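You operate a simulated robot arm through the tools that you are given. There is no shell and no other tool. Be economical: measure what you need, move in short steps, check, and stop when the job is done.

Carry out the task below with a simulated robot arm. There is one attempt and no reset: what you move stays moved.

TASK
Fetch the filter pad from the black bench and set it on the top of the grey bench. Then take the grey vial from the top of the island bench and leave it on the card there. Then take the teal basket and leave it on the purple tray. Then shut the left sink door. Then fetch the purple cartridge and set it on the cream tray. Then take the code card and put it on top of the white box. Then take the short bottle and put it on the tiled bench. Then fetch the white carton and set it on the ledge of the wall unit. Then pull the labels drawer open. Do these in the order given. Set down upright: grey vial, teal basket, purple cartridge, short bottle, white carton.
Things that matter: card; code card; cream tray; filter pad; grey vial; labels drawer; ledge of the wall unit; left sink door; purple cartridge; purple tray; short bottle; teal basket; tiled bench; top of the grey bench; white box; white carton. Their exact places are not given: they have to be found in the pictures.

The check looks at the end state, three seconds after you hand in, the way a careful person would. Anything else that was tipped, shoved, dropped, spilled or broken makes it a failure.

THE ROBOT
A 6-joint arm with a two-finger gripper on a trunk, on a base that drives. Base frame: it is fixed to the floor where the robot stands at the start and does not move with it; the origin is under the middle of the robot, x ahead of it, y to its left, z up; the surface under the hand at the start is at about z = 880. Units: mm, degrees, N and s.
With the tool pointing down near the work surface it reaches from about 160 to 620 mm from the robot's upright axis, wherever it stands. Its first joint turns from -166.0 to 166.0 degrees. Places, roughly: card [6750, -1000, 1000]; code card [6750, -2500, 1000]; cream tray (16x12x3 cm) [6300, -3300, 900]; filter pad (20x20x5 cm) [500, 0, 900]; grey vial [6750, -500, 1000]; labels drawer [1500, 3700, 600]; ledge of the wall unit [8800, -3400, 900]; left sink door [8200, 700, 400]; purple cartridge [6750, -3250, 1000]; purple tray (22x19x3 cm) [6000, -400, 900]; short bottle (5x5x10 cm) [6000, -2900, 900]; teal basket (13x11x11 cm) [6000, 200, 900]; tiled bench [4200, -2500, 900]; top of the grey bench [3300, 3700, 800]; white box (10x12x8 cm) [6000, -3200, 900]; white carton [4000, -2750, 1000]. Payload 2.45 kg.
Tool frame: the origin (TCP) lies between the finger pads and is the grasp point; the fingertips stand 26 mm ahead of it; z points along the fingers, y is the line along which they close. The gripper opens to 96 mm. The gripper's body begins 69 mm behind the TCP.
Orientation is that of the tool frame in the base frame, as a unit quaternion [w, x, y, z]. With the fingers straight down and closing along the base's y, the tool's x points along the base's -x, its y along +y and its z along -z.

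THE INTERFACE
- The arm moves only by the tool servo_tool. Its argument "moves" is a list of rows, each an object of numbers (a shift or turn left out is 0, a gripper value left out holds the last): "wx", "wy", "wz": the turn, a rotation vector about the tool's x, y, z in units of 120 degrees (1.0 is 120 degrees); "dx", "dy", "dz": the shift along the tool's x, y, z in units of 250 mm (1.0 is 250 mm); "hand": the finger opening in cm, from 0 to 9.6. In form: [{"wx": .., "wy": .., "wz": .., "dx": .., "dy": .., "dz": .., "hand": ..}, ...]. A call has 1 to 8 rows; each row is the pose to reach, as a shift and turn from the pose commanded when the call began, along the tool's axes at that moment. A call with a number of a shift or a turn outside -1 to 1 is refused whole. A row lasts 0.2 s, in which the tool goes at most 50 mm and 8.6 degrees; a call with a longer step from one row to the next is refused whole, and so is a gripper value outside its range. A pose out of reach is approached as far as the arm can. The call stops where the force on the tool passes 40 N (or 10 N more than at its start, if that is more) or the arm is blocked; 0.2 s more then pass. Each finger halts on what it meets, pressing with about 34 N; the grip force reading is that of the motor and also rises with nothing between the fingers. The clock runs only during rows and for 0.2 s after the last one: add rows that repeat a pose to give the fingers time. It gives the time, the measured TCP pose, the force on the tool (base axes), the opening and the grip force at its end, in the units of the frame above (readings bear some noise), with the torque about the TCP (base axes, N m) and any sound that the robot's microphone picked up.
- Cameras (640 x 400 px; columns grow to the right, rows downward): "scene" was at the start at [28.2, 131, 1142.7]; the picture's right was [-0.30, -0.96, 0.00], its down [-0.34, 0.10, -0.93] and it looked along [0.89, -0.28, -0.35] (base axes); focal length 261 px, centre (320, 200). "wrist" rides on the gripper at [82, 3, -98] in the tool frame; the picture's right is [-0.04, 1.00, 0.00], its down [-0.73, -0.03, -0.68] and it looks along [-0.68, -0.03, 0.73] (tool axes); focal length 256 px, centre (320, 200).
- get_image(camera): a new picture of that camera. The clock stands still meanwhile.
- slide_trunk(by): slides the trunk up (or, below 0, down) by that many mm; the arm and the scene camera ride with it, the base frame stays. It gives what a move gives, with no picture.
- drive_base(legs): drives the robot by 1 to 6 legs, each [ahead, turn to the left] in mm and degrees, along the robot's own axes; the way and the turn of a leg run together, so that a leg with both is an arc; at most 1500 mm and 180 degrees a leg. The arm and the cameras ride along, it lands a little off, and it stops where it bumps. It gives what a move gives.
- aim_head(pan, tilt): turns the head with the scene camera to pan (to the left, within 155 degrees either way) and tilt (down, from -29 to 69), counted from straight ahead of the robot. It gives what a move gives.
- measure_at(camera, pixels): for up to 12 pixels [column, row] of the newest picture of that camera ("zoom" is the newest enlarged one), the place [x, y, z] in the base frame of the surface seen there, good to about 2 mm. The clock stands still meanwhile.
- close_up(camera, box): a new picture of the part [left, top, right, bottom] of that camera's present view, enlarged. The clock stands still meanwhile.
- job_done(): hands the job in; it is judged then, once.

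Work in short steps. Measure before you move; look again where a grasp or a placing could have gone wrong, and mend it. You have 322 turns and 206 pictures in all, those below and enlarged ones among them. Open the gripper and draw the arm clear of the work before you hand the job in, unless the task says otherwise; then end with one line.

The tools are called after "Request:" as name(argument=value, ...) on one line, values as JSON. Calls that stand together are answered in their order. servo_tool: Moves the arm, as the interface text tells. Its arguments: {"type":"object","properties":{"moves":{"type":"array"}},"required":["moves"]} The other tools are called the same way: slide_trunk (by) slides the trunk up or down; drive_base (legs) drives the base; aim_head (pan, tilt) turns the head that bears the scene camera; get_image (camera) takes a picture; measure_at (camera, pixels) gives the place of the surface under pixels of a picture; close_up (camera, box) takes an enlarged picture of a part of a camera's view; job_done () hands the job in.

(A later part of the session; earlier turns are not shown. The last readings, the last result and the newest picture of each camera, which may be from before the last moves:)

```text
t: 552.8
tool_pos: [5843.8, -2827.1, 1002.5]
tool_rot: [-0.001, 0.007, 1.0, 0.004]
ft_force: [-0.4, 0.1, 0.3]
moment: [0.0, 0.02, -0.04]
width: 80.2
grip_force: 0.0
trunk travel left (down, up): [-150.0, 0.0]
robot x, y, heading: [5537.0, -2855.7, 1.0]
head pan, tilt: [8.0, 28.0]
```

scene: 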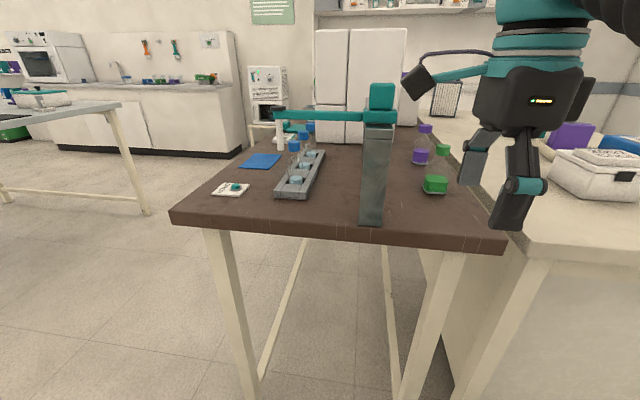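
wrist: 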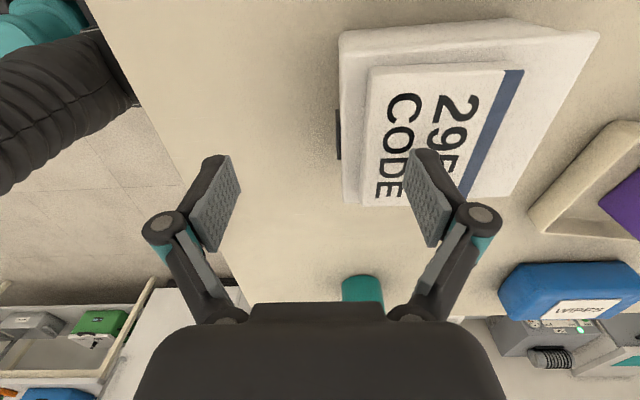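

Shift to the bottle's line and go down to z≈913, short of it.

Request:
servo_tool(moves=[{"dy": -0.124}, {"dy": -0.124, "dz": 0.15}, {"dy": -0.124, "dz": 0.3}, {"dy": -0.124, "dz": 0.358}, {"dy": -0.124, "dz": 0.358}])

Request:
get_image(camera="wrist")

Request:
close_up(camera="scene", box=[340, 110, 560, 260])

```text
t: 554.0
tool_pos: [5841.5, -2856.6, 914.6]
tool_rot: [0.0, 0.007, 1.0, 0.005]
ft_force: [0.2, 0.5, -0.1]
moment: [0.01, -0.02, 0.04]
width: 79.8
grip_force: 0.1
trunk travel left (down, up): [-150.0, 0.0]
robot x, y, heading: [5534.4, -2859.6, 0.9]
head pan, tilt: [8.0, 28.0]
```

```text
87 pictures are left
```

wrist: 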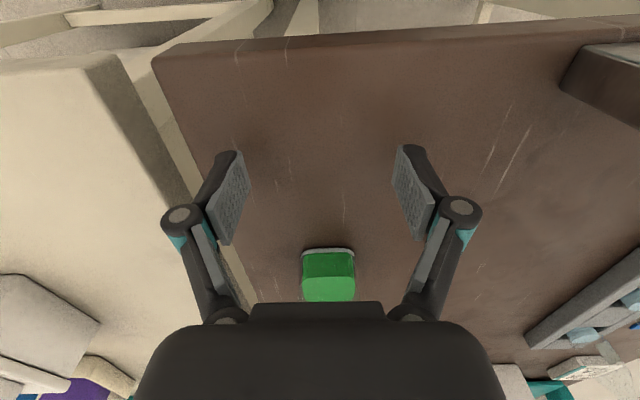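

```text
2.67 times, centred on (450, 185) of scene
```

zoom: 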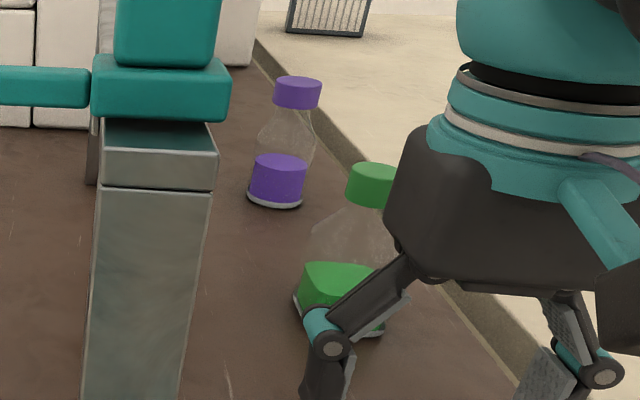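

I raise 6 mm so the gripper's body clears the cap (983), slide forward 118 mm and look.

Request:
servo_tool(moves=[{"dz": -0.026}, {"dx": -0.15, "dz": -0.026}, {"dx": -0.3, "dz": -0.026}, {"dx": -0.42, "dz": -0.026}, {"dx": -0.472, "dz": -0.026}, {"dx": -0.472, "dz": -0.026}])

Request:
get_image(camera="wrist")

```text
t: 555.4
tool_pos: [5961.1, -2858.9, 920.0]
tool_rot: [0.0, 0.007, 1.0, 0.005]
ft_force: [-1.1, 0.1, -0.3]
moment: [-0.01, -0.02, -0.01]
width: 80.1
grip_force: 0.1
trunk travel left (down, up): [-150.0, 0.0]
robot x, y, heading: [5532.5, -2860.2, 1.1]
head pan, tilt: [8.0, 28.0]
```

```text
85 pictures are left
```

wrist: 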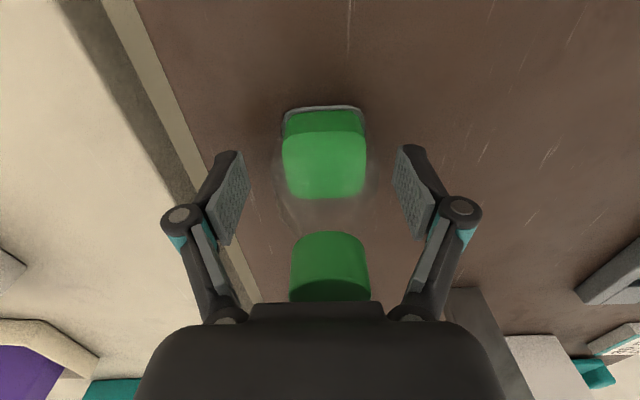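

Centred on the bottle. Close.

Request:
servo_tool(moves=[{"hand": 0}, {"hand": 0}, {"hand": 0}, {"hand": 0}])

Request:
get_image(camera="wrist")

```text
t: 556.4
tool_pos: [5960.7, -2859.5, 920.1]
tool_rot: [0.0, 0.007, 1.0, 0.004]
ft_force: [0.1, 1.0, 6.8]
moment: [-0.04, 0.03, -0.02]
width: 47.1
grip_force: 34.0
trunk travel left (down, up): [-150.0, 0.0]
robot x, y, heading: [5539.8, -2861.3, 1.0]
head pan, tilt: [8.0, 28.0]
```

```text
84 pictures are left
```

wrist: 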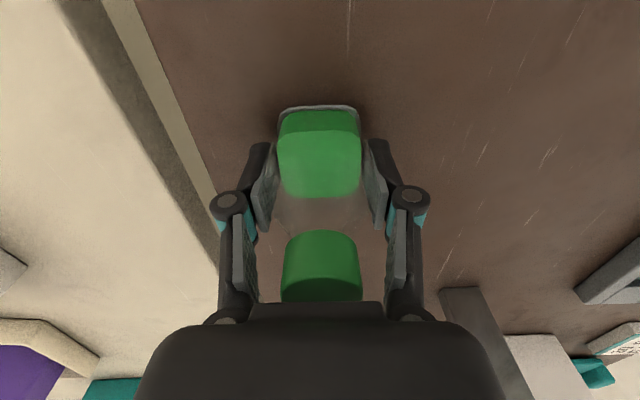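

Gripped at 47 mm. Lift slowly and draw back.

Request:
servo_tool(moves=[{"dz": -0.02}, {"dz": -0.06}, {"dz": -0.11}, {"dz": -0.17}, {"dx": 0.06, "dz": -0.23}, {"dx": 0.14, "dz": -0.28}, {"dx": 0.22, "dz": -0.31}, {"dx": 0.3, "dz": -0.31}])

Request:
get_image(camera="scene")

```text
t: 558.2
tool_pos: [5884.9, -2858.3, 997.5]
tool_rot: [-0.001, 0.007, 1.0, 0.005]
ft_force: [-0.7, 0.4, -0.9]
moment: [-0.01, 0.03, -0.01]
width: 47.2
grip_force: 34.3
trunk travel left (down, up): [-150.0, 0.0]
robot x, y, heading: [5534.7, -2858.5, 0.9]
head pan, tilt: [8.0, 28.0]
```

```text
83 pictures are left
```

scene: 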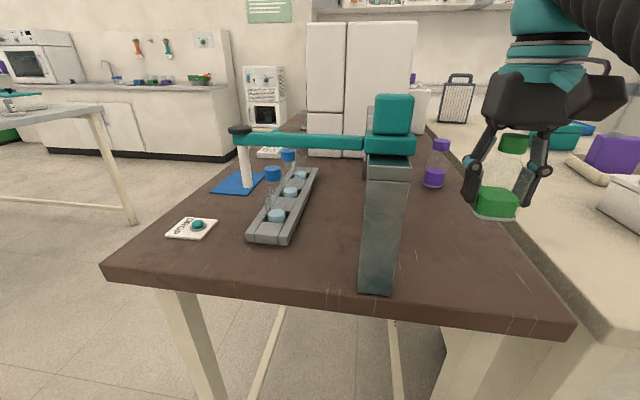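

Held. I back off, turn round to the west and look at the tiled bench.

Request:
drive_base(legs=[[-250, 0], [0, 90], [300, 0], [0, 89]])

Request:
aim_head(pan=8, tilt=22)

Request:
get_image(camera="scene")

```text
t: 569.3
tool_pos: [4925.4, -2553.1, 996.6]
tool_rot: [0.004, 1.0, -0.019, 0.0]
ft_force: [0.8, 0.4, -1.1]
moment: [0.0, 0.01, 0.04]
width: 47.2
grip_force: 34.1
trunk travel left (down, up): [-150.0, 0.0]
robot x, y, heading: [5277.3, -2560.4, 179.5]
head pan, tilt: [8.0, 28.0]
```

```text
t: 569.9
tool_pos: [4925.1, -2552.9, 997.1]
tool_rot: [0.004, 1.0, -0.019, 0.001]
ft_force: [0.9, -0.2, -0.6]
moment: [-0.01, -0.01, -0.01]
width: 47.0
grip_force: 33.4
trunk travel left (down, up): [-150.0, 0.0]
robot x, y, heading: [5277.9, -2562.1, 179.7]
head pan, tilt: [8.0, 22.0]
```

```text
82 pictures are left
```

scene: 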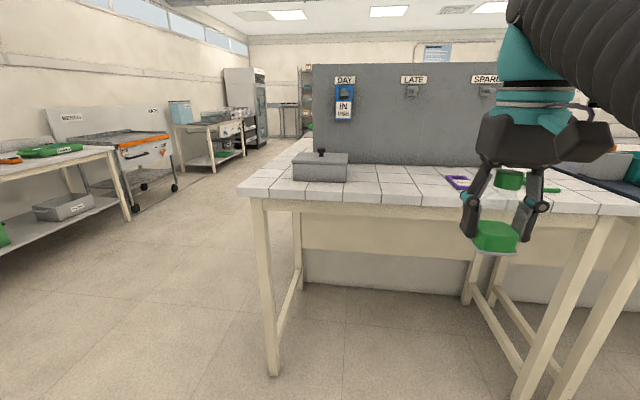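

The white-tiled bench is in front. I measure its edge, items and free area.

Request:
measure_at(camera="scene", pixels=[[250, 196], [400, 200], [560, 210], [400, 180], [410, 168], [320, 178], [345, 165], [458, 182], [440, 195], [560, 190], [380, 190], [300, 150]])

Request:
close_up(camera="scene", box=[230, 60, 580, 240])

```text
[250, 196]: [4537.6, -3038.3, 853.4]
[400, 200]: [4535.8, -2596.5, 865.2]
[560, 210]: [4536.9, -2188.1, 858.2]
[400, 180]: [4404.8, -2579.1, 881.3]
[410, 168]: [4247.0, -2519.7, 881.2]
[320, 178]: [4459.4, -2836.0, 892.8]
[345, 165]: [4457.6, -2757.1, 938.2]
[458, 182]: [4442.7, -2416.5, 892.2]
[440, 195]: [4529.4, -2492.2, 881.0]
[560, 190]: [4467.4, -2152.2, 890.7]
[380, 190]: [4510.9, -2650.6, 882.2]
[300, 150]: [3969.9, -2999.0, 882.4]
```

```text
1.83 times, centred on (405, 150) of scene
```

zoom: 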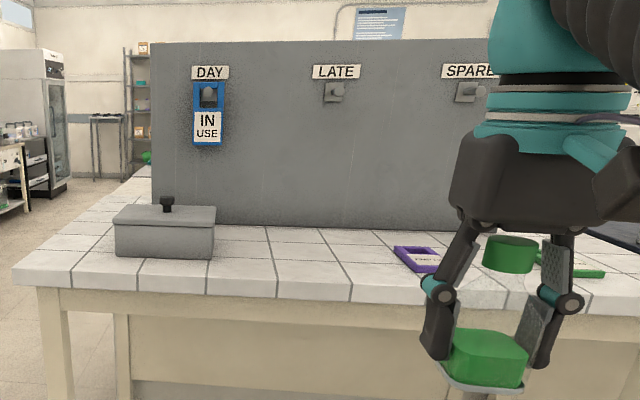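

Free spot at ≈(4420,-2570). I drive forward 455 mm.

Request:
drive_base(legs=[[455, 0]])

Request:
servo_tool(moves=[{"dx": -0.06, "dy": 0.03, "dz": 0.06}, {"dx": -0.14, "dy": 0.05, "dz": 0.12}, {"dx": -0.18, "dy": 0.07, "dz": 0.18}, {"dx": -0.18, "dy": 0.07, "dz": 0.23}, {"dx": -0.18, "dy": 0.07, "dz": 0.265}, {"dx": -0.18, "dy": 0.07, "dz": 0.285}, {"dx": -0.18, "dy": 0.07, "dz": 0.293}])

Request:
get_image(camera="scene")

```text
t: 572.7
tool_pos: [4466.6, -2551.9, 998.4]
tool_rot: [0.005, 1.0, -0.017, 0.001]
ft_force: [-0.4, -0.2, -1.0]
moment: [0.01, 0.01, 0.01]
width: 47.0
grip_force: 33.2
trunk travel left (down, up): [-150.0, 0.0]
robot x, y, heading: [4818.1, -2557.8, 179.7]
head pan, tilt: [8.0, 22.0]
```

```text
t: 574.3
tool_pos: [4421.9, -2568.7, 923.8]
tool_rot: [0.004, 1.0, -0.017, 0.002]
ft_force: [-0.2, -0.5, -1.1]
moment: [0.01, -0.01, 0.0]
width: 47.1
grip_force: 33.9
trunk travel left (down, up): [-150.0, 0.0]
robot x, y, heading: [4817.7, -2564.5, 179.8]
head pan, tilt: [8.0, 22.0]
```

```text
80 pictures are left
```

scene: 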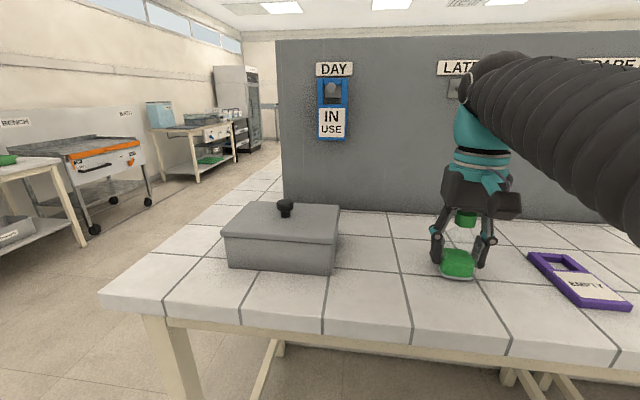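

Almost on the surface. Small steps to contact.

Request:
servo_tool(moves=[{"dz": 0.006}, {"dz": 0.012}, {"dz": 0.016}, {"dz": 0.018}])

```text
t: 575.3
tool_pos: [4422.1, -2567.5, 919.8]
tool_rot: [0.005, 1.0, -0.019, -0.001]
ft_force: [-1.7, 1.9, 7.8]
moment: [0.2, -0.02, 0.01]
width: 47.1
grip_force: 34.3
trunk travel left (down, up): [-150.0, 0.0]
robot x, y, heading: [4818.9, -2558.7, 179.6]
head pan, tilt: [8.0, 22.0]
```

Contact. Open, withdraw straight back, then raise.

Request:
servo_tool(moves=[{"dz": -0.004, "hand": 6}, {"dz": -0.006, "hand": 8}, {"dz": -0.006, "hand": 8}, {"dx": 0.15, "dz": -0.006}, {"dx": 0.32, "dz": -0.006}, {"dx": 0.42, "dz": -0.1}, {"dx": 0.45, "dz": -0.25}, {"dx": 0.45, "dz": -0.31}])

Request:
get_image(camera="scene")

```text
t: 577.1
tool_pos: [4532.4, -2571.7, 996.6]
tool_rot: [0.005, 1.0, -0.017, 0.0]
ft_force: [0.3, 0.3, 0.9]
moment: [0.02, 0.0, 0.02]
width: 79.9
grip_force: 0.1
trunk travel left (down, up): [-150.0, 0.0]
robot x, y, heading: [4819.8, -2561.0, 179.6]
head pan, tilt: [8.0, 22.0]
```

```text
79 pictures are left
```

scene: 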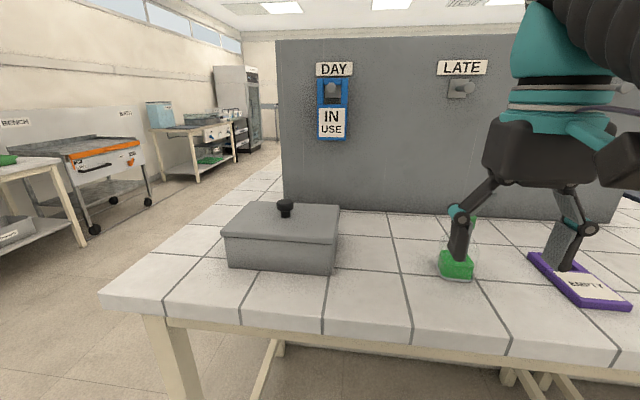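

Bottle placed upright. Next the white carton behind the board; I drive round the south end of the tiled bench to look.

Request:
drive_base(legs=[[-300, 0], [0, 90], [950, 0], [0, -90], [900, 0]])

Request:
aim_head(pan=-70, tilt=20)

Request:
get_image(camera="scene")

```text
t: 595.7
tool_pos: [3939.2, -3550.2, 997.5]
tool_rot: [0.005, 1.0, -0.004, 0.001]
ft_force: [-0.2, -0.2, 0.1]
moment: [0.03, 0.0, -0.03]
width: 79.7
grip_force: 0.1
trunk travel left (down, up): [-150.0, 0.0]
robot x, y, heading: [4221.9, -3531.7, -178.7]
head pan, tilt: [8.0, 22.0]
```

```text
t: 597.2
tool_pos: [3939.3, -3550.9, 997.5]
tool_rot: [0.004, 1.0, -0.003, 0.0]
ft_force: [0.2, 0.7, 0.4]
moment: [0.01, 0.01, 0.01]
width: 80.1
grip_force: 0.1
trunk travel left (down, up): [-150.0, 0.0]
robot x, y, heading: [4220.7, -3528.8, -178.7]
head pan, tilt: [-70.0, 20.0]
```

```text
78 pictures are left
```

scene: 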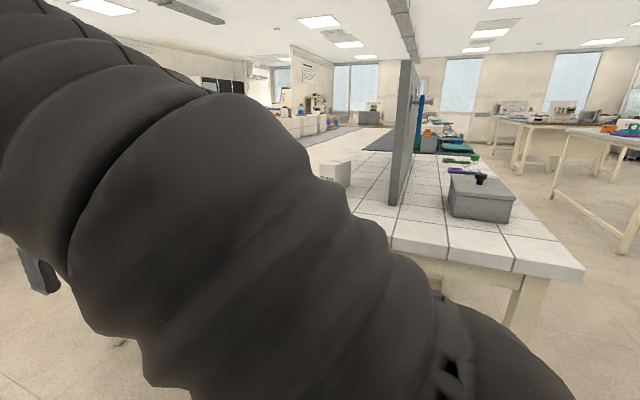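

A white carton is at (335,172). I move further and face the bench's south end.

Request:
drive_base(legs=[[230, 0], [0, -91.3]])

Request:
aim_head(pan=5, tilt=22)

Request:
get_image(camera="scene")

```text
t: 602.8
tool_pos: [3974.1, -3252.5, 997.6]
tool_rot: [-0.003, -0.701, 0.713, 0.003]
ft_force: [0.1, 0.5, 0.3]
moment: [0.01, 0.04, -0.03]
width: 80.2
grip_force: 0.1
trunk travel left (down, up): [-150.0, 0.0]
robot x, y, heading: [3993.6, -3533.1, 90.6]
head pan, tilt: [-70.0, 20.0]
```

```text
t: 604.2
tool_pos: [3974.7, -3252.0, 997.1]
tool_rot: [-0.003, -0.701, 0.713, 0.003]
ft_force: [0.5, 0.2, -0.3]
moment: [0.0, 0.0, 0.01]
width: 80.1
grip_force: 0.1
trunk travel left (down, up): [-150.0, 0.0]
robot x, y, heading: [3989.2, -3540.1, 90.6]
head pan, tilt: [5.0, 22.0]
```

```text
77 pictures are left
```

scene: 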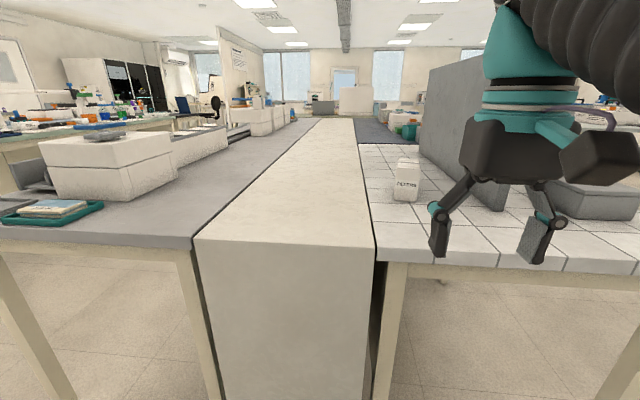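

The white carton is at (406,180). I zoom and measure it.

Request:
close_up(camera="scene", box=[350, 130, 470, 230])

Request:
measure_at(camera="scene", pixels=[[396, 165], [417, 166], [402, 158], [395, 197], [414, 199], [406, 180], [421, 190], [380, 210], [440, 200], [430, 150], [385, 255], [330, 200]])

```text
4.00 times, centred on (410, 180) of scene
```

zoom: 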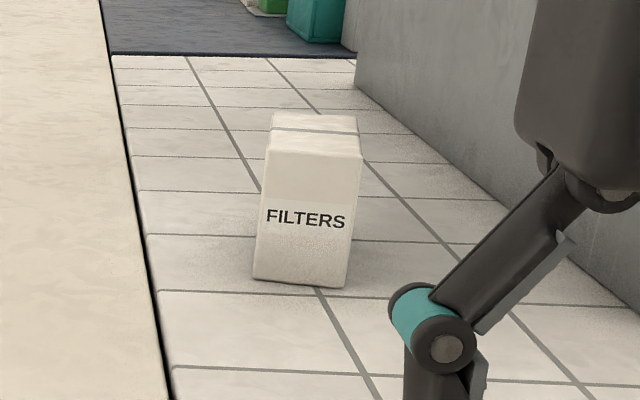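

```text
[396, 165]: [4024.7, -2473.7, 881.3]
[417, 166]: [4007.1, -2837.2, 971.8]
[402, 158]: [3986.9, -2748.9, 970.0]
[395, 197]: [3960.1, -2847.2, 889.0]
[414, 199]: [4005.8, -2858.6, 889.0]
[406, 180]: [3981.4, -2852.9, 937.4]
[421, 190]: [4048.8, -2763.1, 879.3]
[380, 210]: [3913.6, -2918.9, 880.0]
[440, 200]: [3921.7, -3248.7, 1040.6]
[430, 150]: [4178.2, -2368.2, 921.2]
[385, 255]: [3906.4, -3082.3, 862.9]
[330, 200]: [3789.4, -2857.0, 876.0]
```

Request:
measure_at(camera="zoom", pixels=[[275, 118], [353, 120], [268, 150], [357, 155], [258, 270], [342, 282], [357, 230], [315, 135], [310, 275]])

```text
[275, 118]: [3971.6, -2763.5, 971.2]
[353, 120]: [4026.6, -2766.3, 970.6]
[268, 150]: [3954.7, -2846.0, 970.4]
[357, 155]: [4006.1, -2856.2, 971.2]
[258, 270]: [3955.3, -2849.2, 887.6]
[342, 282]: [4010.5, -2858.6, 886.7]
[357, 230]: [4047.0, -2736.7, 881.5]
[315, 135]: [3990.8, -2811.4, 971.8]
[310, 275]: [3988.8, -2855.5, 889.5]
```

Carton: ≈57×88×92 mm, yaw ≈ −11°, centre ≈(3990,-2808). I drive 205 mm forward, then turn the tool 10.6° and lower in front of it.

Request:
drive_base(legs=[[205, 0]])

Request:
servo_tool(moves=[{"wz": 0.045, "dx": -0.1, "dz": 0.1}, {"wz": 0.088, "dx": -0.22, "dz": 0.2}, {"wz": 0.088, "dx": -0.34, "dy": 0.02, "dz": 0.28}, {"wz": 0.088, "dx": -0.41, "dy": 0.03, "dz": 0.3}, {"wz": 0.088, "dx": -0.41, "dy": 0.03, "dz": 0.3}])

Request:
get_image(camera="wrist")

```text
t: 605.9
tool_pos: [3971.9, -3055.0, 996.2]
tool_rot: [-0.004, -0.703, 0.711, 0.003]
ft_force: [0.1, -0.2, -0.2]
moment: [-0.01, -0.04, -0.01]
width: 80.0
grip_force: 0.1
trunk travel left (down, up): [-150.0, 0.0]
robot x, y, heading: [3991.7, -3338.4, 91.0]
head pan, tilt: [5.0, 22.0]
stopped in leg 1: the robot was blocked; the commanded pose is now the measured one
```

```text
t: 607.1
tool_pos: [3965.6, -2951.9, 921.0]
tool_rot: [-0.003, -0.634, 0.774, 0.001]
ft_force: [0.1, 0.8, 0.5]
moment: [-0.01, 0.02, 0.03]
width: 80.2
grip_force: 0.1
trunk travel left (down, up): [-150.0, 0.0]
robot x, y, heading: [3993.1, -3339.0, 91.1]
head pan, tilt: [5.0, 22.0]
```

```text
75 pictures are left
```

wrist: 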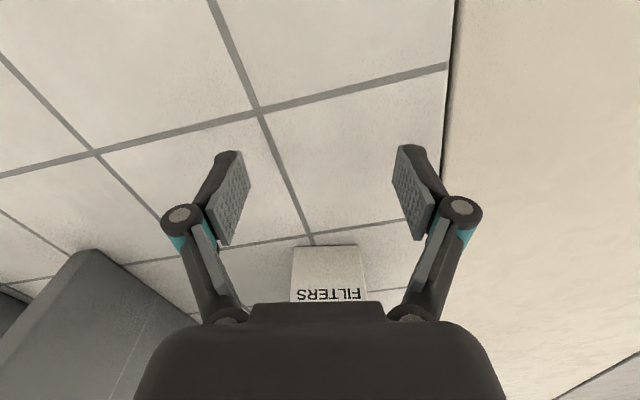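

The base touched the panel end (≈250 mm from it) and stopped. The carton is in line; I slide forward 146 mm.

Request:
servo_tool(moves=[{"dx": -0.15, "dy": 0.018}, {"dx": -0.3, "dy": 0.018}, {"dx": -0.45, "dy": 0.018}, {"dx": -0.55, "dy": 0.018}, {"dx": -0.584, "dy": 0.018}, {"dx": -0.584, "dy": 0.018}])

Request:
get_image(camera="wrist")

```text
t: 608.5
tool_pos: [3987.5, -2808.3, 920.7]
tool_rot: [-0.004, -0.634, 0.773, 0.0]
ft_force: [-0.6, 0.4, -0.1]
moment: [0.0, 0.01, 0.0]
width: 80.2
grip_force: 0.0
trunk travel left (down, up): [-150.0, 0.0]
robot x, y, heading: [3990.8, -3336.5, 91.2]
head pan, tilt: [5.0, 22.0]
```

```text
74 pictures are left
```

wrist: 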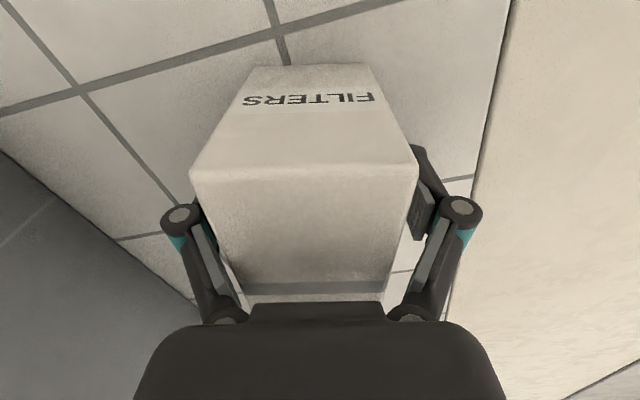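

Slightly off-centre; I shift 5 mm toward the image's left and close.

Request:
servo_tool(moves=[{"dy": -0.02}, {"dy": -0.02, "hand": 0}, {"dy": -0.02, "hand": 0}, {"dy": -0.02, "hand": 0}])

Request:
servo_tool(moves=[{"dz": -0.02}, {"dz": -0.05}, {"dz": -0.09}, {"dx": 0.04, "dz": -0.13}, {"dx": 0.12, "dz": -0.17}, {"dx": 0.22, "dz": -0.2}, {"dx": 0.32, "dz": -0.24}, {"dx": 0.42, "dz": -0.28}])

Request:
get_image(camera="scene")

```text
t: 609.5
tool_pos: [3994.4, -2810.0, 920.3]
tool_rot: [-0.004, -0.635, 0.773, 0.002]
ft_force: [1.1, 1.4, 7.9]
moment: [-0.19, 0.06, 0.03]
width: 63.4
grip_force: 33.8
trunk travel left (down, up): [-150.0, 0.0]
robot x, y, heading: [3994.3, -3338.9, 91.1]
head pan, tilt: [5.0, 22.0]
```

```text
t: 611.3
tool_pos: [3974.1, -2912.0, 990.4]
tool_rot: [-0.004, -0.634, 0.774, 0.001]
ft_force: [0.0, 1.2, -0.7]
moment: [-0.02, 0.01, 0.0]
width: 62.7
grip_force: 33.5
trunk travel left (down, up): [-150.0, 0.0]
robot x, y, heading: [3991.5, -3340.7, 91.2]
head pan, tilt: [5.0, 22.0]
```

```text
73 pictures are left
```

scene: 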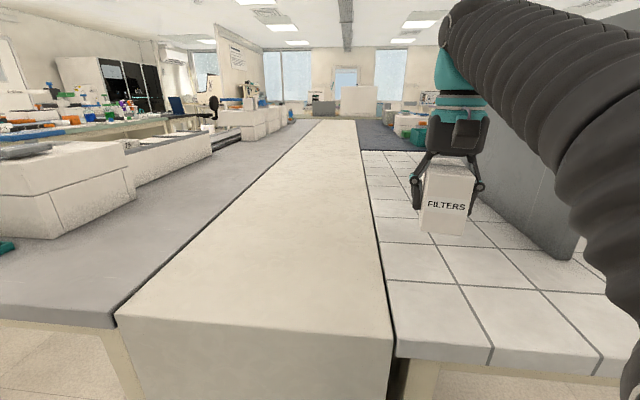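

Held. I retract, back off 300 mm and look east for the route.

Request:
servo_tool(moves=[{"dx": 0.1}, {"dx": 0.2}, {"dx": 0.28}, {"dx": 0.28}])

Request:
drive_base(legs=[[-200, 0]])

Request:
aim_head(pan=-110, tilt=20)

Request:
get_image(camera="scene")

```text
t: 612.3
tool_pos: [3960.9, -2981.0, 991.5]
tool_rot: [-0.004, -0.634, 0.774, 0.001]
ft_force: [-0.9, 0.0, -0.9]
moment: [-0.02, 0.02, 0.0]
width: 62.2
grip_force: 34.1
trunk travel left (down, up): [-150.0, 0.0]
robot x, y, heading: [3991.1, -3340.6, 90.9]
head pan, tilt: [5.0, 22.0]
```

```text
t: 613.9
tool_pos: [3965.3, -3180.1, 992.9]
tool_rot: [-0.004, -0.633, 0.774, 0.002]
ft_force: [0.2, 0.2, -1.2]
moment: [-0.02, 0.04, 0.01]
width: 61.9
grip_force: 34.0
trunk travel left (down, up): [-150.0, 0.0]
robot x, y, heading: [3994.4, -3535.3, 91.0]
head pan, tilt: [5.0, 22.0]
```

```text
t: 615.9
tool_pos: [3964.2, -3179.9, 991.6]
tool_rot: [-0.004, -0.633, 0.774, 0.001]
ft_force: [-0.6, 0.0, -0.8]
moment: [-0.03, 0.0, -0.01]
width: 61.3
grip_force: 34.1
trunk travel left (down, up): [-150.0, 0.0]
robot x, y, heading: [3992.4, -3539.1, 91.0]
head pan, tilt: [-110.0, 20.0]
```

```text
72 pictures are left
```

scene: 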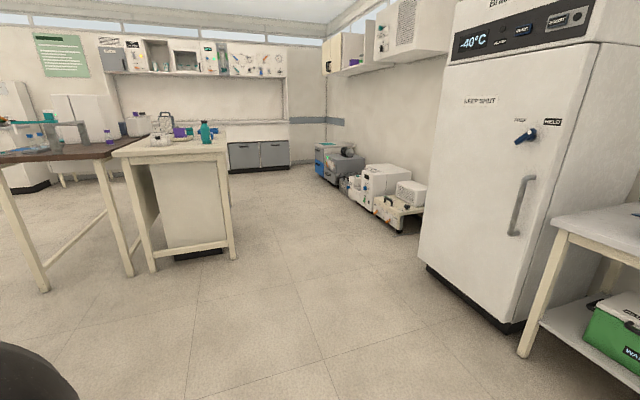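

I measure the aisle limits and the wall unit.

Request:
measure_at(camera="scene", pixels=[[428, 268], [355, 205], [526, 355], [237, 258], [258, 138], [220, 138], [258, 122], [258, 165], [125, 122], [280, 120], [400, 232], [300, 240]])

Request:
close_up(camera="scene", box=[90, 30, 330, 190])

```text
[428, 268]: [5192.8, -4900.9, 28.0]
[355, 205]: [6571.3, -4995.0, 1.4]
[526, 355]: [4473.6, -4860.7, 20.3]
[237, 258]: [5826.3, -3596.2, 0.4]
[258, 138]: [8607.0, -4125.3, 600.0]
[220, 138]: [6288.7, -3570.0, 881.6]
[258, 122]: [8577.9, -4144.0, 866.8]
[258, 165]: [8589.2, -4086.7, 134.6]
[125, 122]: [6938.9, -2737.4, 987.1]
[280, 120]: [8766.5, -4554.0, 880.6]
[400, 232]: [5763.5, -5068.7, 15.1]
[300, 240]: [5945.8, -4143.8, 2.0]
```

```text
2.50 times, centred on (210, 110) of scene
```

zoom: 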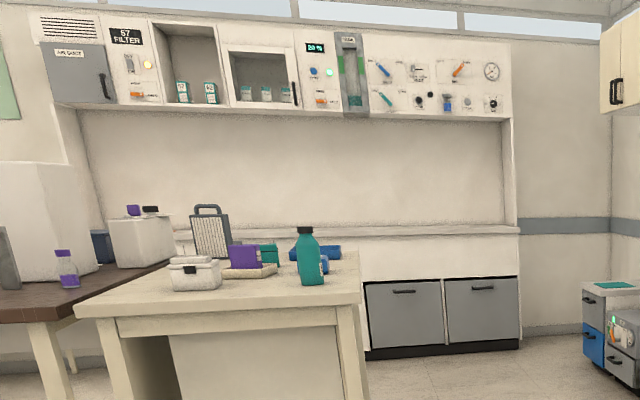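

Path along y≈-4100 is clear and the ledge is the counter (z≈880, front x≈8580) under the upper units. I drive there.

Request:
drive_base(legs=[[-560, 0], [0, -91], [1500, 0], [1500, 0], [950, 0], [0, 90]])

Request:
get_image(camera="wrist")

```text
t: 645.4
tool_pos: [7949.6, -3734.6, 991.3]
tool_rot: [-0.004, -0.624, 0.781, 0.002]
ft_force: [-0.7, -0.3, 0.5]
moment: [-0.05, 0.0, -0.04]
width: 57.2
grip_force: 34.4
trunk travel left (down, up): [-150.0, 0.0]
robot x, y, heading: [7973.5, -4094.0, 89.6]
head pan, tilt: [-110.0, 20.0]
```

```text
70 pictures are left
```

wrist: 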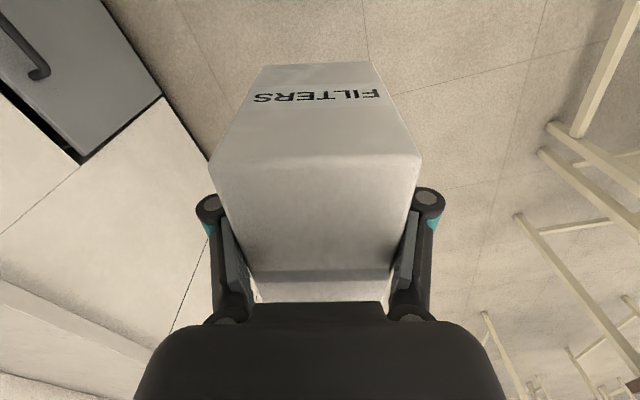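

Still held (57 mm). I continue to y≈-3400 and face the unit.

Request:
drive_base(legs=[[680, 0], [0, -90]])

Request:
aim_head(pan=10, tilt=15)

Request:
get_image(camera="scene")

```text
t: 653.0
tool_pos: [8337.6, -3392.1, 991.5]
tool_rot: [-0.002, 0.11, 0.994, 0.004]
ft_force: [-0.5, 0.1, -0.8]
moment: [0.0, 0.0, 0.01]
width: 56.8
grip_force: 34.2
trunk travel left (down, up): [-150.0, 0.0]
robot x, y, heading: [7977.8, -3413.0, -0.0]
head pan, tilt: [-110.0, 20.0]
```

```text
t: 655.0
tool_pos: [8336.5, -3391.0, 992.1]
tool_rot: [-0.002, 0.11, 0.994, 0.003]
ft_force: [0.4, 0.0, -0.8]
moment: [0.02, 0.01, 0.0]
width: 57.0
grip_force: 34.8
trunk travel left (down, up): [-150.0, 0.0]
robot x, y, heading: [7981.0, -3409.7, -0.2]
head pan, tilt: [10.0, 15.0]
```

```text
69 pictures are left
```

scene: 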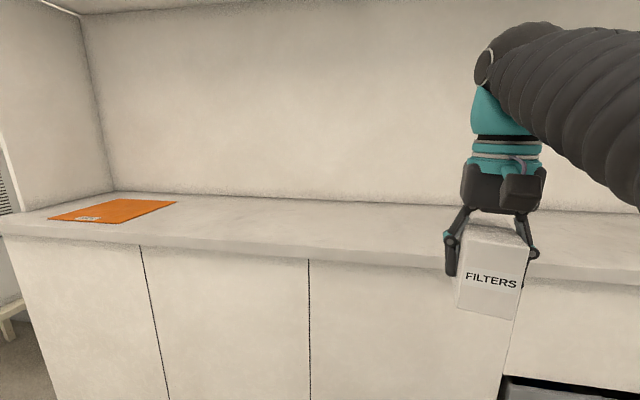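

I measure the ledge surface and its front edge.

Request:
measure_at(camera="scene", pixels=[[300, 235], [300, 250], [300, 215], [300, 200], [400, 230], [420, 255], [560, 260], [120, 210], [300, 100], [580, 230], [490, 312], [463, 310]])

```text
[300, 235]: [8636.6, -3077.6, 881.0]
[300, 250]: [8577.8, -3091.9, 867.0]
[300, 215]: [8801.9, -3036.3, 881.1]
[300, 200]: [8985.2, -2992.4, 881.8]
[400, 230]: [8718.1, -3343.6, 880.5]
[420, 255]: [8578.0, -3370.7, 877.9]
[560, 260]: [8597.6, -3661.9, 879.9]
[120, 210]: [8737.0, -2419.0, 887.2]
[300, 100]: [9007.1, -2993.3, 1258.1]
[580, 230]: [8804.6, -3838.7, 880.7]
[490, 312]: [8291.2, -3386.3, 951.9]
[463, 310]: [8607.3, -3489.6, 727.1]
```

Request:
measure_at(camera="scene", pixels=[[150, 5], [300, 3], [40, 30], [100, 60], [430, 10]])

```text
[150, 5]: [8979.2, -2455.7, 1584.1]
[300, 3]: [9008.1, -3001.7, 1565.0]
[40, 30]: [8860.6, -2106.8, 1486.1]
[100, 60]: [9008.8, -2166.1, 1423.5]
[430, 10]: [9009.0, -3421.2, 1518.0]
```

Ledge z=881, x 8577–8990; carton bottom ≈950. I drive forward 320 mm, then extend and lower.

Request:
drive_base(legs=[[320, 0]])

Request:
get_image(camera="scene")

```text
t: 657.1
tool_pos: [8654.6, -3391.5, 992.0]
tool_rot: [-0.001, 0.108, 0.994, 0.004]
ft_force: [-0.5, 0.4, -0.3]
moment: [0.04, 0.01, 0.0]
width: 57.2
grip_force: 34.0
trunk travel left (down, up): [-150.0, 0.0]
robot x, y, heading: [8295.0, -3412.3, -0.2]
head pan, tilt: [10.0, 15.0]
```

```text
68 pictures are left
```

scene: 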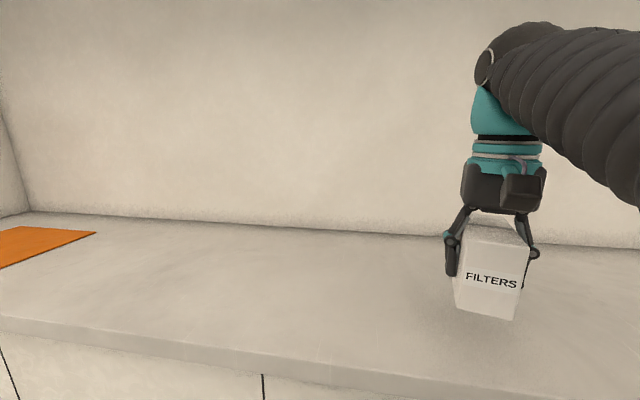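

Extend 50 mm and lower to z≈925.

Request:
servo_tool(moves=[{"dx": -0.07, "dy": 0.015, "dz": 0.04}, {"dx": -0.15, "dy": 0.03, "dz": 0.09}, {"dx": -0.195, "dy": 0.043, "dz": 0.14}, {"dx": -0.195, "dy": 0.043, "dz": 0.19}, {"dx": -0.195, "dy": 0.043, "dz": 0.23}, {"dx": -0.195, "dy": 0.043, "dz": 0.255}, {"dx": -0.195, "dy": 0.043, "dz": 0.268}])

Request:
get_image(camera="scene")

```text
t: 658.7
tool_pos: [8704.4, -3389.6, 927.4]
tool_rot: [0.001, 0.109, 0.994, 0.004]
ft_force: [3.0, 0.6, 27.3]
moment: [-0.69, 0.16, 0.08]
width: 57.0
grip_force: 34.1
trunk travel left (down, up): [-150.0, 0.0]
robot x, y, heading: [8296.0, -3413.0, -0.1]
head pan, tilt: [10.0, 15.0]
```

```text
67 pictures are left
```

scene: 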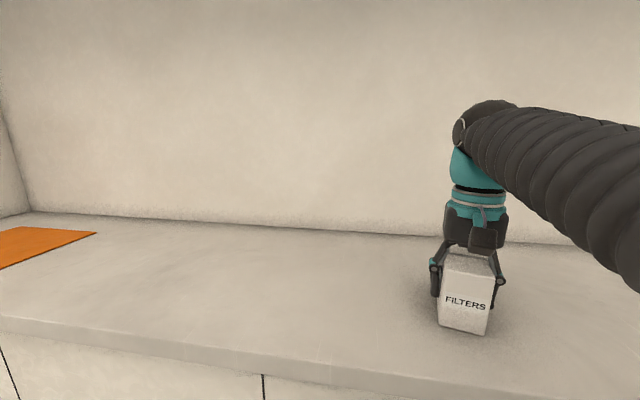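

Contact early (927). I zoom to check whether the carton is tilted.

Request:
close_up(camera="scene", box=[410, 220, 530, 345])

Request:
get_image(camera="wrist")

```text
3.20 times, centred on (470, 282) of scene
```

zoom: 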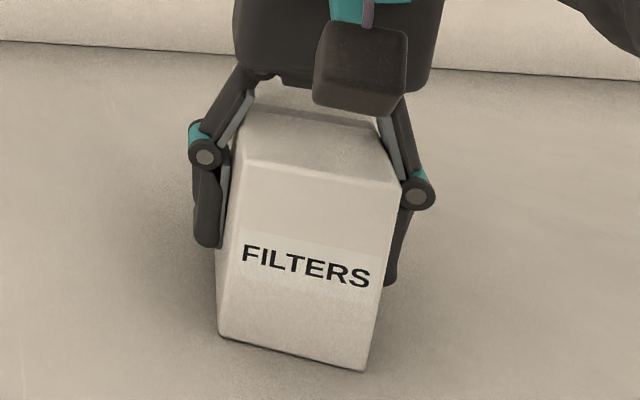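

```text
65 pictures are left
```

wrist: 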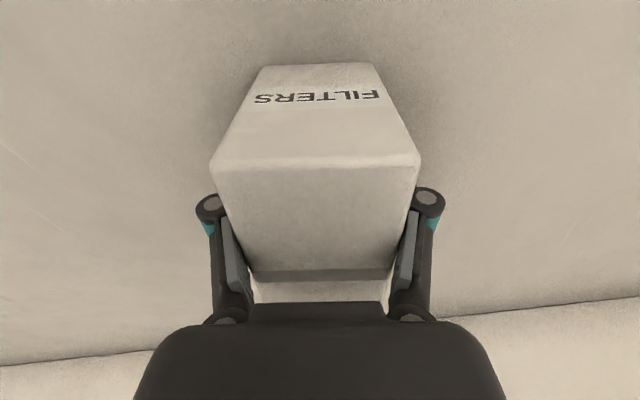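

Request:
measure_at(camera="zoom", pixels=[[224, 328], [362, 360], [246, 165], [393, 190], [262, 115], [370, 125], [290, 340]])

```text
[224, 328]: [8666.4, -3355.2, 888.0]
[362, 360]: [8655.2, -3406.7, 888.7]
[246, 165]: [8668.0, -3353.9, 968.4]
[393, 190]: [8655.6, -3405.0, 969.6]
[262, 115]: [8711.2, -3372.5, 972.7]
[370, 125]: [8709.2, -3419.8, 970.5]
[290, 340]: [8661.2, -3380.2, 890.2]
```

Front face is vertical and on the surface. I release slowly.

Request:
servo_tool(moves=[{"dz": 0.004}, {"dz": 0.004, "hand": 6.5}, {"dz": 0.0, "hand": 8}, {"dz": 0.0, "hand": 8}])

Request:
servo_tool(moves=[{"dx": 0.12}, {"dx": 0.27}, {"dx": 0.42}, {"dx": 0.52, "dz": -0.1}, {"dx": 0.52, "dz": -0.27}])

Request:
get_image(camera="scene")

```text
t: 659.1
tool_pos: [8704.9, -3390.9, 926.2]
tool_rot: [0.002, 0.109, 0.994, 0.006]
ft_force: [0.2, 0.7, 18.1]
moment: [-0.26, 0.89, -0.05]
width: 57.3
grip_force: 34.0
trunk travel left (down, up): [-150.0, 0.0]
robot x, y, heading: [8293.6, -3414.3, -0.2]
head pan, tilt: [10.0, 15.0]
stopped in row 1: the force on the tool passed its limit at 43 N (the readings are from after the stop); the commanded pose is now the measured one
```

```text
t: 660.3
tool_pos: [8579.2, -3363.3, 991.2]
tool_rot: [0.0, 0.108, 0.994, 0.004]
ft_force: [0.8, -0.4, -1.6]
moment: [0.0, -0.01, -0.01]
width: 57.3
grip_force: 34.3
trunk travel left (down, up): [-150.0, 0.0]
robot x, y, heading: [8294.4, -3417.4, -0.3]
head pan, tilt: [10.0, 15.0]
```

```text
64 pictures are left
```

scene: 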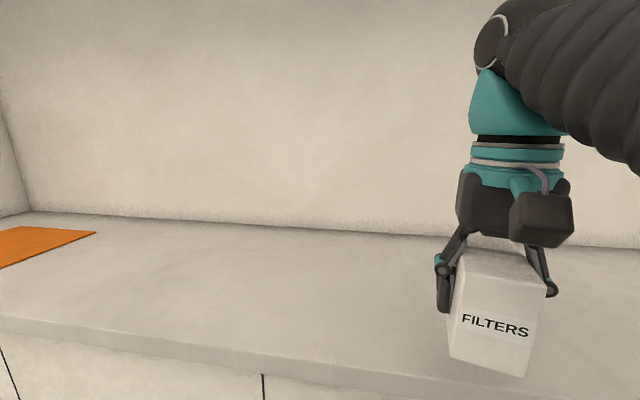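

The stop cancelled the opening, so the carton is still held. I extend again, lower to just touching, and then open separately.

Request:
servo_tool(moves=[{"dx": -0.1}, {"dx": -0.22}, {"dx": -0.34}, {"dx": -0.46, "dz": 0.05}, {"dx": -0.52, "dz": 0.11}, {"dx": -0.52, "dz": 0.17}, {"dx": -0.52, "dz": 0.21}, {"dx": -0.52, "dz": 0.235}])

Request:
servo_tool(moves=[{"dz": 0.006}, {"dz": 0.012}, {"dz": 0.016}])

```text
t: 662.1
tool_pos: [8704.7, -3392.3, 934.0]
tool_rot: [0.001, 0.108, 0.994, 0.004]
ft_force: [-0.6, -0.1, -0.2]
moment: [-0.03, 0.03, -0.01]
width: 57.2
grip_force: 34.1
trunk travel left (down, up): [-150.0, 0.0]
robot x, y, heading: [8299.0, -3414.3, -0.3]
head pan, tilt: [10.0, 15.0]
```

```text
t: 662.9
tool_pos: [8705.3, -3390.3, 929.7]
tool_rot: [0.0, 0.109, 0.994, 0.004]
ft_force: [-0.5, 0.5, -1.2]
moment: [-0.01, 0.02, -0.05]
width: 57.2
grip_force: 33.9
trunk travel left (down, up): [-150.0, 0.0]
robot x, y, heading: [8294.2, -3413.4, -0.2]
head pan, tilt: [10.0, 15.0]
```

Request:
servo_tool(moves=[{"dz": 0.005}, {"dz": 0.01}, {"dz": 0.014}])

```text
t: 663.7
tool_pos: [8705.1, -3391.0, 927.5]
tool_rot: [0.001, 0.109, 0.994, 0.005]
ft_force: [-0.1, -1.0, 0.3]
moment: [-0.06, -0.05, -0.04]
width: 57.0
grip_force: 34.4
trunk travel left (down, up): [-150.0, 0.0]
robot x, y, heading: [8295.3, -3412.0, 0.1]
head pan, tilt: [10.0, 15.0]
```

Just at the surface. Another millimetre then open.

Request:
servo_tool(moves=[{"dz": 0.006}, {"dz": 0.006}])

Request:
servo_tool(moves=[{"hand": 6.2}, {"hand": 7}, {"hand": 8}, {"hand": 8}])

Request:
close_up(camera="scene", box=[390, 200, 550, 350])

```text
t: 664.3
tool_pos: [8705.4, -3392.1, 925.7]
tool_rot: [0.002, 0.109, 0.994, 0.004]
ft_force: [1.5, -0.4, 19.2]
moment: [-0.48, 0.24, 0.05]
width: 57.4
grip_force: 34.0
trunk travel left (down, up): [-150.0, 0.0]
robot x, y, heading: [8298.2, -3415.5, 0.0]
head pan, tilt: [10.0, 15.0]
```

```text
t: 665.3
tool_pos: [8704.8, -3390.6, 924.4]
tool_rot: [0.001, 0.108, 0.994, 0.003]
ft_force: [0.5, 0.0, 0.1]
moment: [0.0, -0.01, 0.01]
width: 79.7
grip_force: 0.0
trunk travel left (down, up): [-150.0, 0.0]
robot x, y, heading: [8293.7, -3410.1, -0.2]
head pan, tilt: [10.0, 15.0]
```

```text
2.67 times, centred on (470, 275) of scene
```

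zoom: 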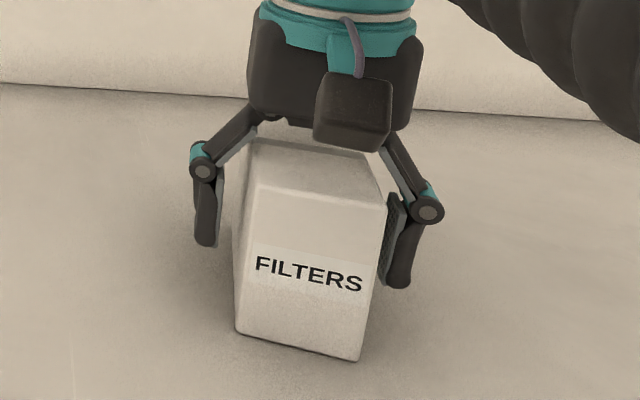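

Open and free. Withdraw straight back, then raise.

Request:
servo_tool(moves=[{"dx": 0.12}, {"dx": 0.27}, {"dx": 0.42}, {"dx": 0.54}, {"dx": 0.54, "dz": -0.15}, {"dx": 0.54, "dz": -0.28}])

Request:
get_image(camera="scene")

```text
t: 666.7
tool_pos: [8572.8, -3362.3, 995.3]
tool_rot: [0.001, 0.109, 0.994, 0.004]
ft_force: [-0.2, 0.2, -0.3]
moment: [-0.02, -0.02, -0.02]
width: 80.2
grip_force: 0.0
trunk travel left (down, up): [-150.0, 0.0]
robot x, y, heading: [8295.6, -3415.0, 0.2]
head pan, tilt: [10.0, 15.0]
```

```text
62 pictures are left
```

scene: 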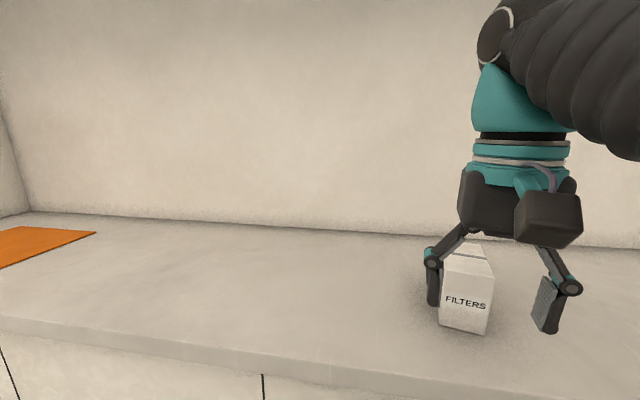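

Carton stands on the ledge. Last, the labels drawer; I back off and start the long drive: north along the east aisle, then west.

Request:
drive_base(legs=[[-620, 0], [0, 90], [1500, 0], [1500, 0], [1500, 0], [150, 0]])

Request:
drive_base(legs=[[0, 90]])

Request:
aim_head(pan=0, tilt=15)

Request:
get_image(camera="scene")

```text
t: 696.2
tool_pos: [7655.6, 1531.5, 995.6]
tool_rot: [-0.002, -0.623, 0.782, 0.004]
ft_force: [0.5, 0.4, 0.1]
moment: [0.01, 0.0, -0.01]
width: 80.0
grip_force: 0.0
trunk travel left (down, up): [-150.0, 0.0]
robot x, y, heading: [7703.6, 1251.2, 89.3]
head pan, tilt: [10.0, 15.0]
```

```text
t: 700.4
tool_pos: [7427.9, 1204.6, 994.9]
tool_rot: [0.005, 0.994, -0.114, -0.002]
ft_force: [-0.3, 0.0, -0.6]
moment: [0.0, 0.0, 0.03]
width: 80.1
grip_force: 0.0
trunk travel left (down, up): [-150.0, 0.0]
robot x, y, heading: [7706.9, 1254.5, 179.0]
head pan, tilt: [10.0, 15.0]
```

```text
t: 701.1
tool_pos: [7427.8, 1204.2, 994.5]
tool_rot: [0.005, 0.993, -0.114, -0.001]
ft_force: [0.3, -0.2, -0.2]
moment: [0.04, 0.02, 0.02]
width: 79.8
grip_force: 0.1
trunk travel left (down, up): [-150.0, 0.0]
robot x, y, heading: [7703.2, 1252.5, 178.9]
head pan, tilt: [0.0, 15.0]
```

```text
61 pictures are left
```

scene: 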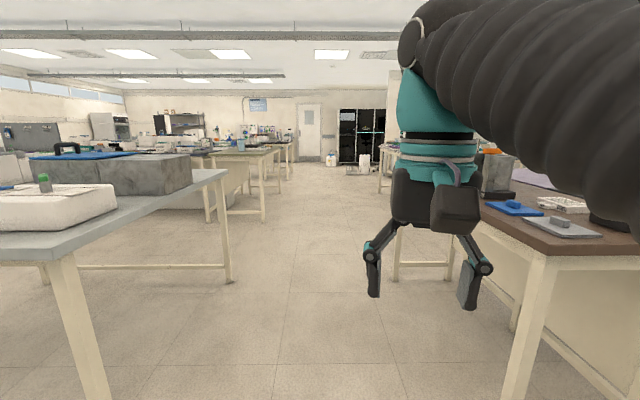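

Corridor is clear. Drive west to x≈2100.

Request:
drive_base(legs=[[0, 1], [1500, 0], [1500, 0], [1500, 0], [1100, 0]])

Request:
drive_base(legs=[[0, -90], [1500, 0], [500, 0]])

Request:
aim_head(pan=60, tilt=25)

Request:
get_image(camera="scene")

```text
t: 728.1
tool_pos: [1853.6, 1128.3, 994.3]
tool_rot: [0.005, 0.995, -0.096, -0.001]
ft_force: [-1.1, -1.0, -0.6]
moment: [0.02, 0.01, -0.03]
width: 79.9
grip_force: 0.1
trunk travel left (down, up): [-150.0, 0.0]
robot x, y, heading: [2126.3, 1188.4, -178.6]
head pan, tilt: [0.0, 15.0]
```

```text
t: 741.9
tool_pos: [2051.6, 3469.2, 994.3]
tool_rot: [-0.001, -0.63, 0.776, 0.004]
ft_force: [0.2, -0.9, 0.0]
moment: [0.01, -0.03, -0.03]
width: 80.2
grip_force: 0.1
trunk travel left (down, up): [-150.0, 0.0]
robot x, y, heading: [2106.0, 3194.3, 90.3]
head pan, tilt: [0.0, 15.0]
```

```text
t: 743.2
tool_pos: [2050.6, 3468.6, 994.3]
tool_rot: [-0.002, -0.63, 0.776, 0.004]
ft_force: [-0.3, 1.1, -0.4]
moment: [0.01, 0.0, 0.04]
width: 79.9
grip_force: 0.1
trunk travel left (down, up): [-150.0, 0.0]
robot x, y, heading: [2108.1, 3194.0, 90.6]
head pan, tilt: [60.0, 25.0]
```

```text
60 pictures are left
```

scene: 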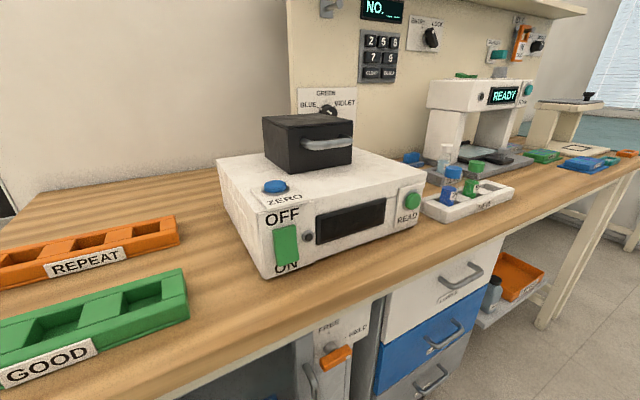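

There's a drawer stack at (440,320). I zoom to read labels.

Request:
close_up(camera="scene", box=[290, 230, 530, 400])

Request:
measure_at(camera="scene", pixels=[[470, 275], [445, 290], [447, 340], [430, 375], [350, 345], [500, 245], [395, 300], [485, 290], [400, 265], [600, 220], [458, 280]])

```text
2.35 times, centred on (410, 315) of scene
```

zoom: 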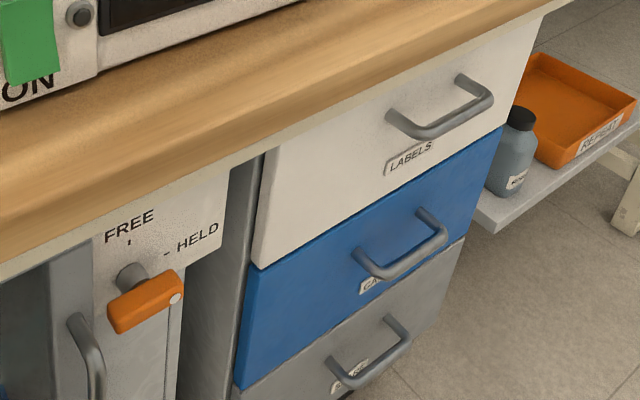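

```text
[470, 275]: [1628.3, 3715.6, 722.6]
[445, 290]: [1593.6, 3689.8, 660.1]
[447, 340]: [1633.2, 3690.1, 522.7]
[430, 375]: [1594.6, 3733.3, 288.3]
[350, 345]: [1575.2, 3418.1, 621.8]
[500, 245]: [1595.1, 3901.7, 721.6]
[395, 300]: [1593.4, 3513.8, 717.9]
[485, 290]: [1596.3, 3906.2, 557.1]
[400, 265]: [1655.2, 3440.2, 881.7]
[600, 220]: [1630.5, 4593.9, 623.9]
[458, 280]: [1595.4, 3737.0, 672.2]
```

The LABELS drawer is the white top one: face x≈1595, handle bar at x≈1630, z≈720, y≈3620–3790, under the table overhang (x 1655). I line up in front at y≈3705 facing it.

Request:
drive_base(legs=[[510, 0], [0, 89.5], [-150, 0]])

Request:
slide_trunk(by=-150)

Request:
aim_head(pan=10, tilt=35)

Request:
get_image(camera="scene")

```text
t: 751.0
tool_pos: [1976.3, 3650.3, 995.4]
tool_rot: [0.004, 0.994, -0.107, -0.001]
ft_force: [-0.3, 0.6, 0.6]
moment: [0.02, 0.04, 0.0]
width: 79.7
grip_force: 0.0
trunk travel left (down, up): [-150.0, 0.0]
robot x, y, heading: [2255.0, 3705.5, -179.8]
head pan, tilt: [60.0, 25.0]
```

```text
t: 752.7
tool_pos: [1977.4, 3649.3, 844.0]
tool_rot: [0.005, 0.994, -0.106, -0.002]
ft_force: [-0.7, -0.2, -0.1]
moment: [0.05, 0.02, 0.0]
width: 79.7
grip_force: 0.1
trunk travel left (down, up): [0.0, 150.0]
robot x, y, heading: [2251.1, 3705.7, -179.7]
head pan, tilt: [60.0, 25.0]
```

```text
t: 753.9
tool_pos: [1977.2, 3650.9, 843.9]
tool_rot: [0.004, 0.994, -0.107, -0.001]
ft_force: [-0.1, 0.1, 0.8]
moment: [0.0, -0.01, 0.01]
width: 79.6
grip_force: 0.0
trunk travel left (down, up): [0.0, 150.0]
robot x, y, heading: [2252.6, 3700.7, -179.6]
head pan, tilt: [10.0, 35.0]
```

```text
58 pictures are left
```

scene: 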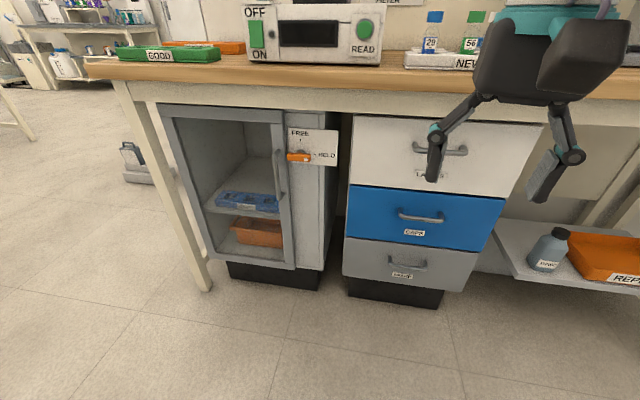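

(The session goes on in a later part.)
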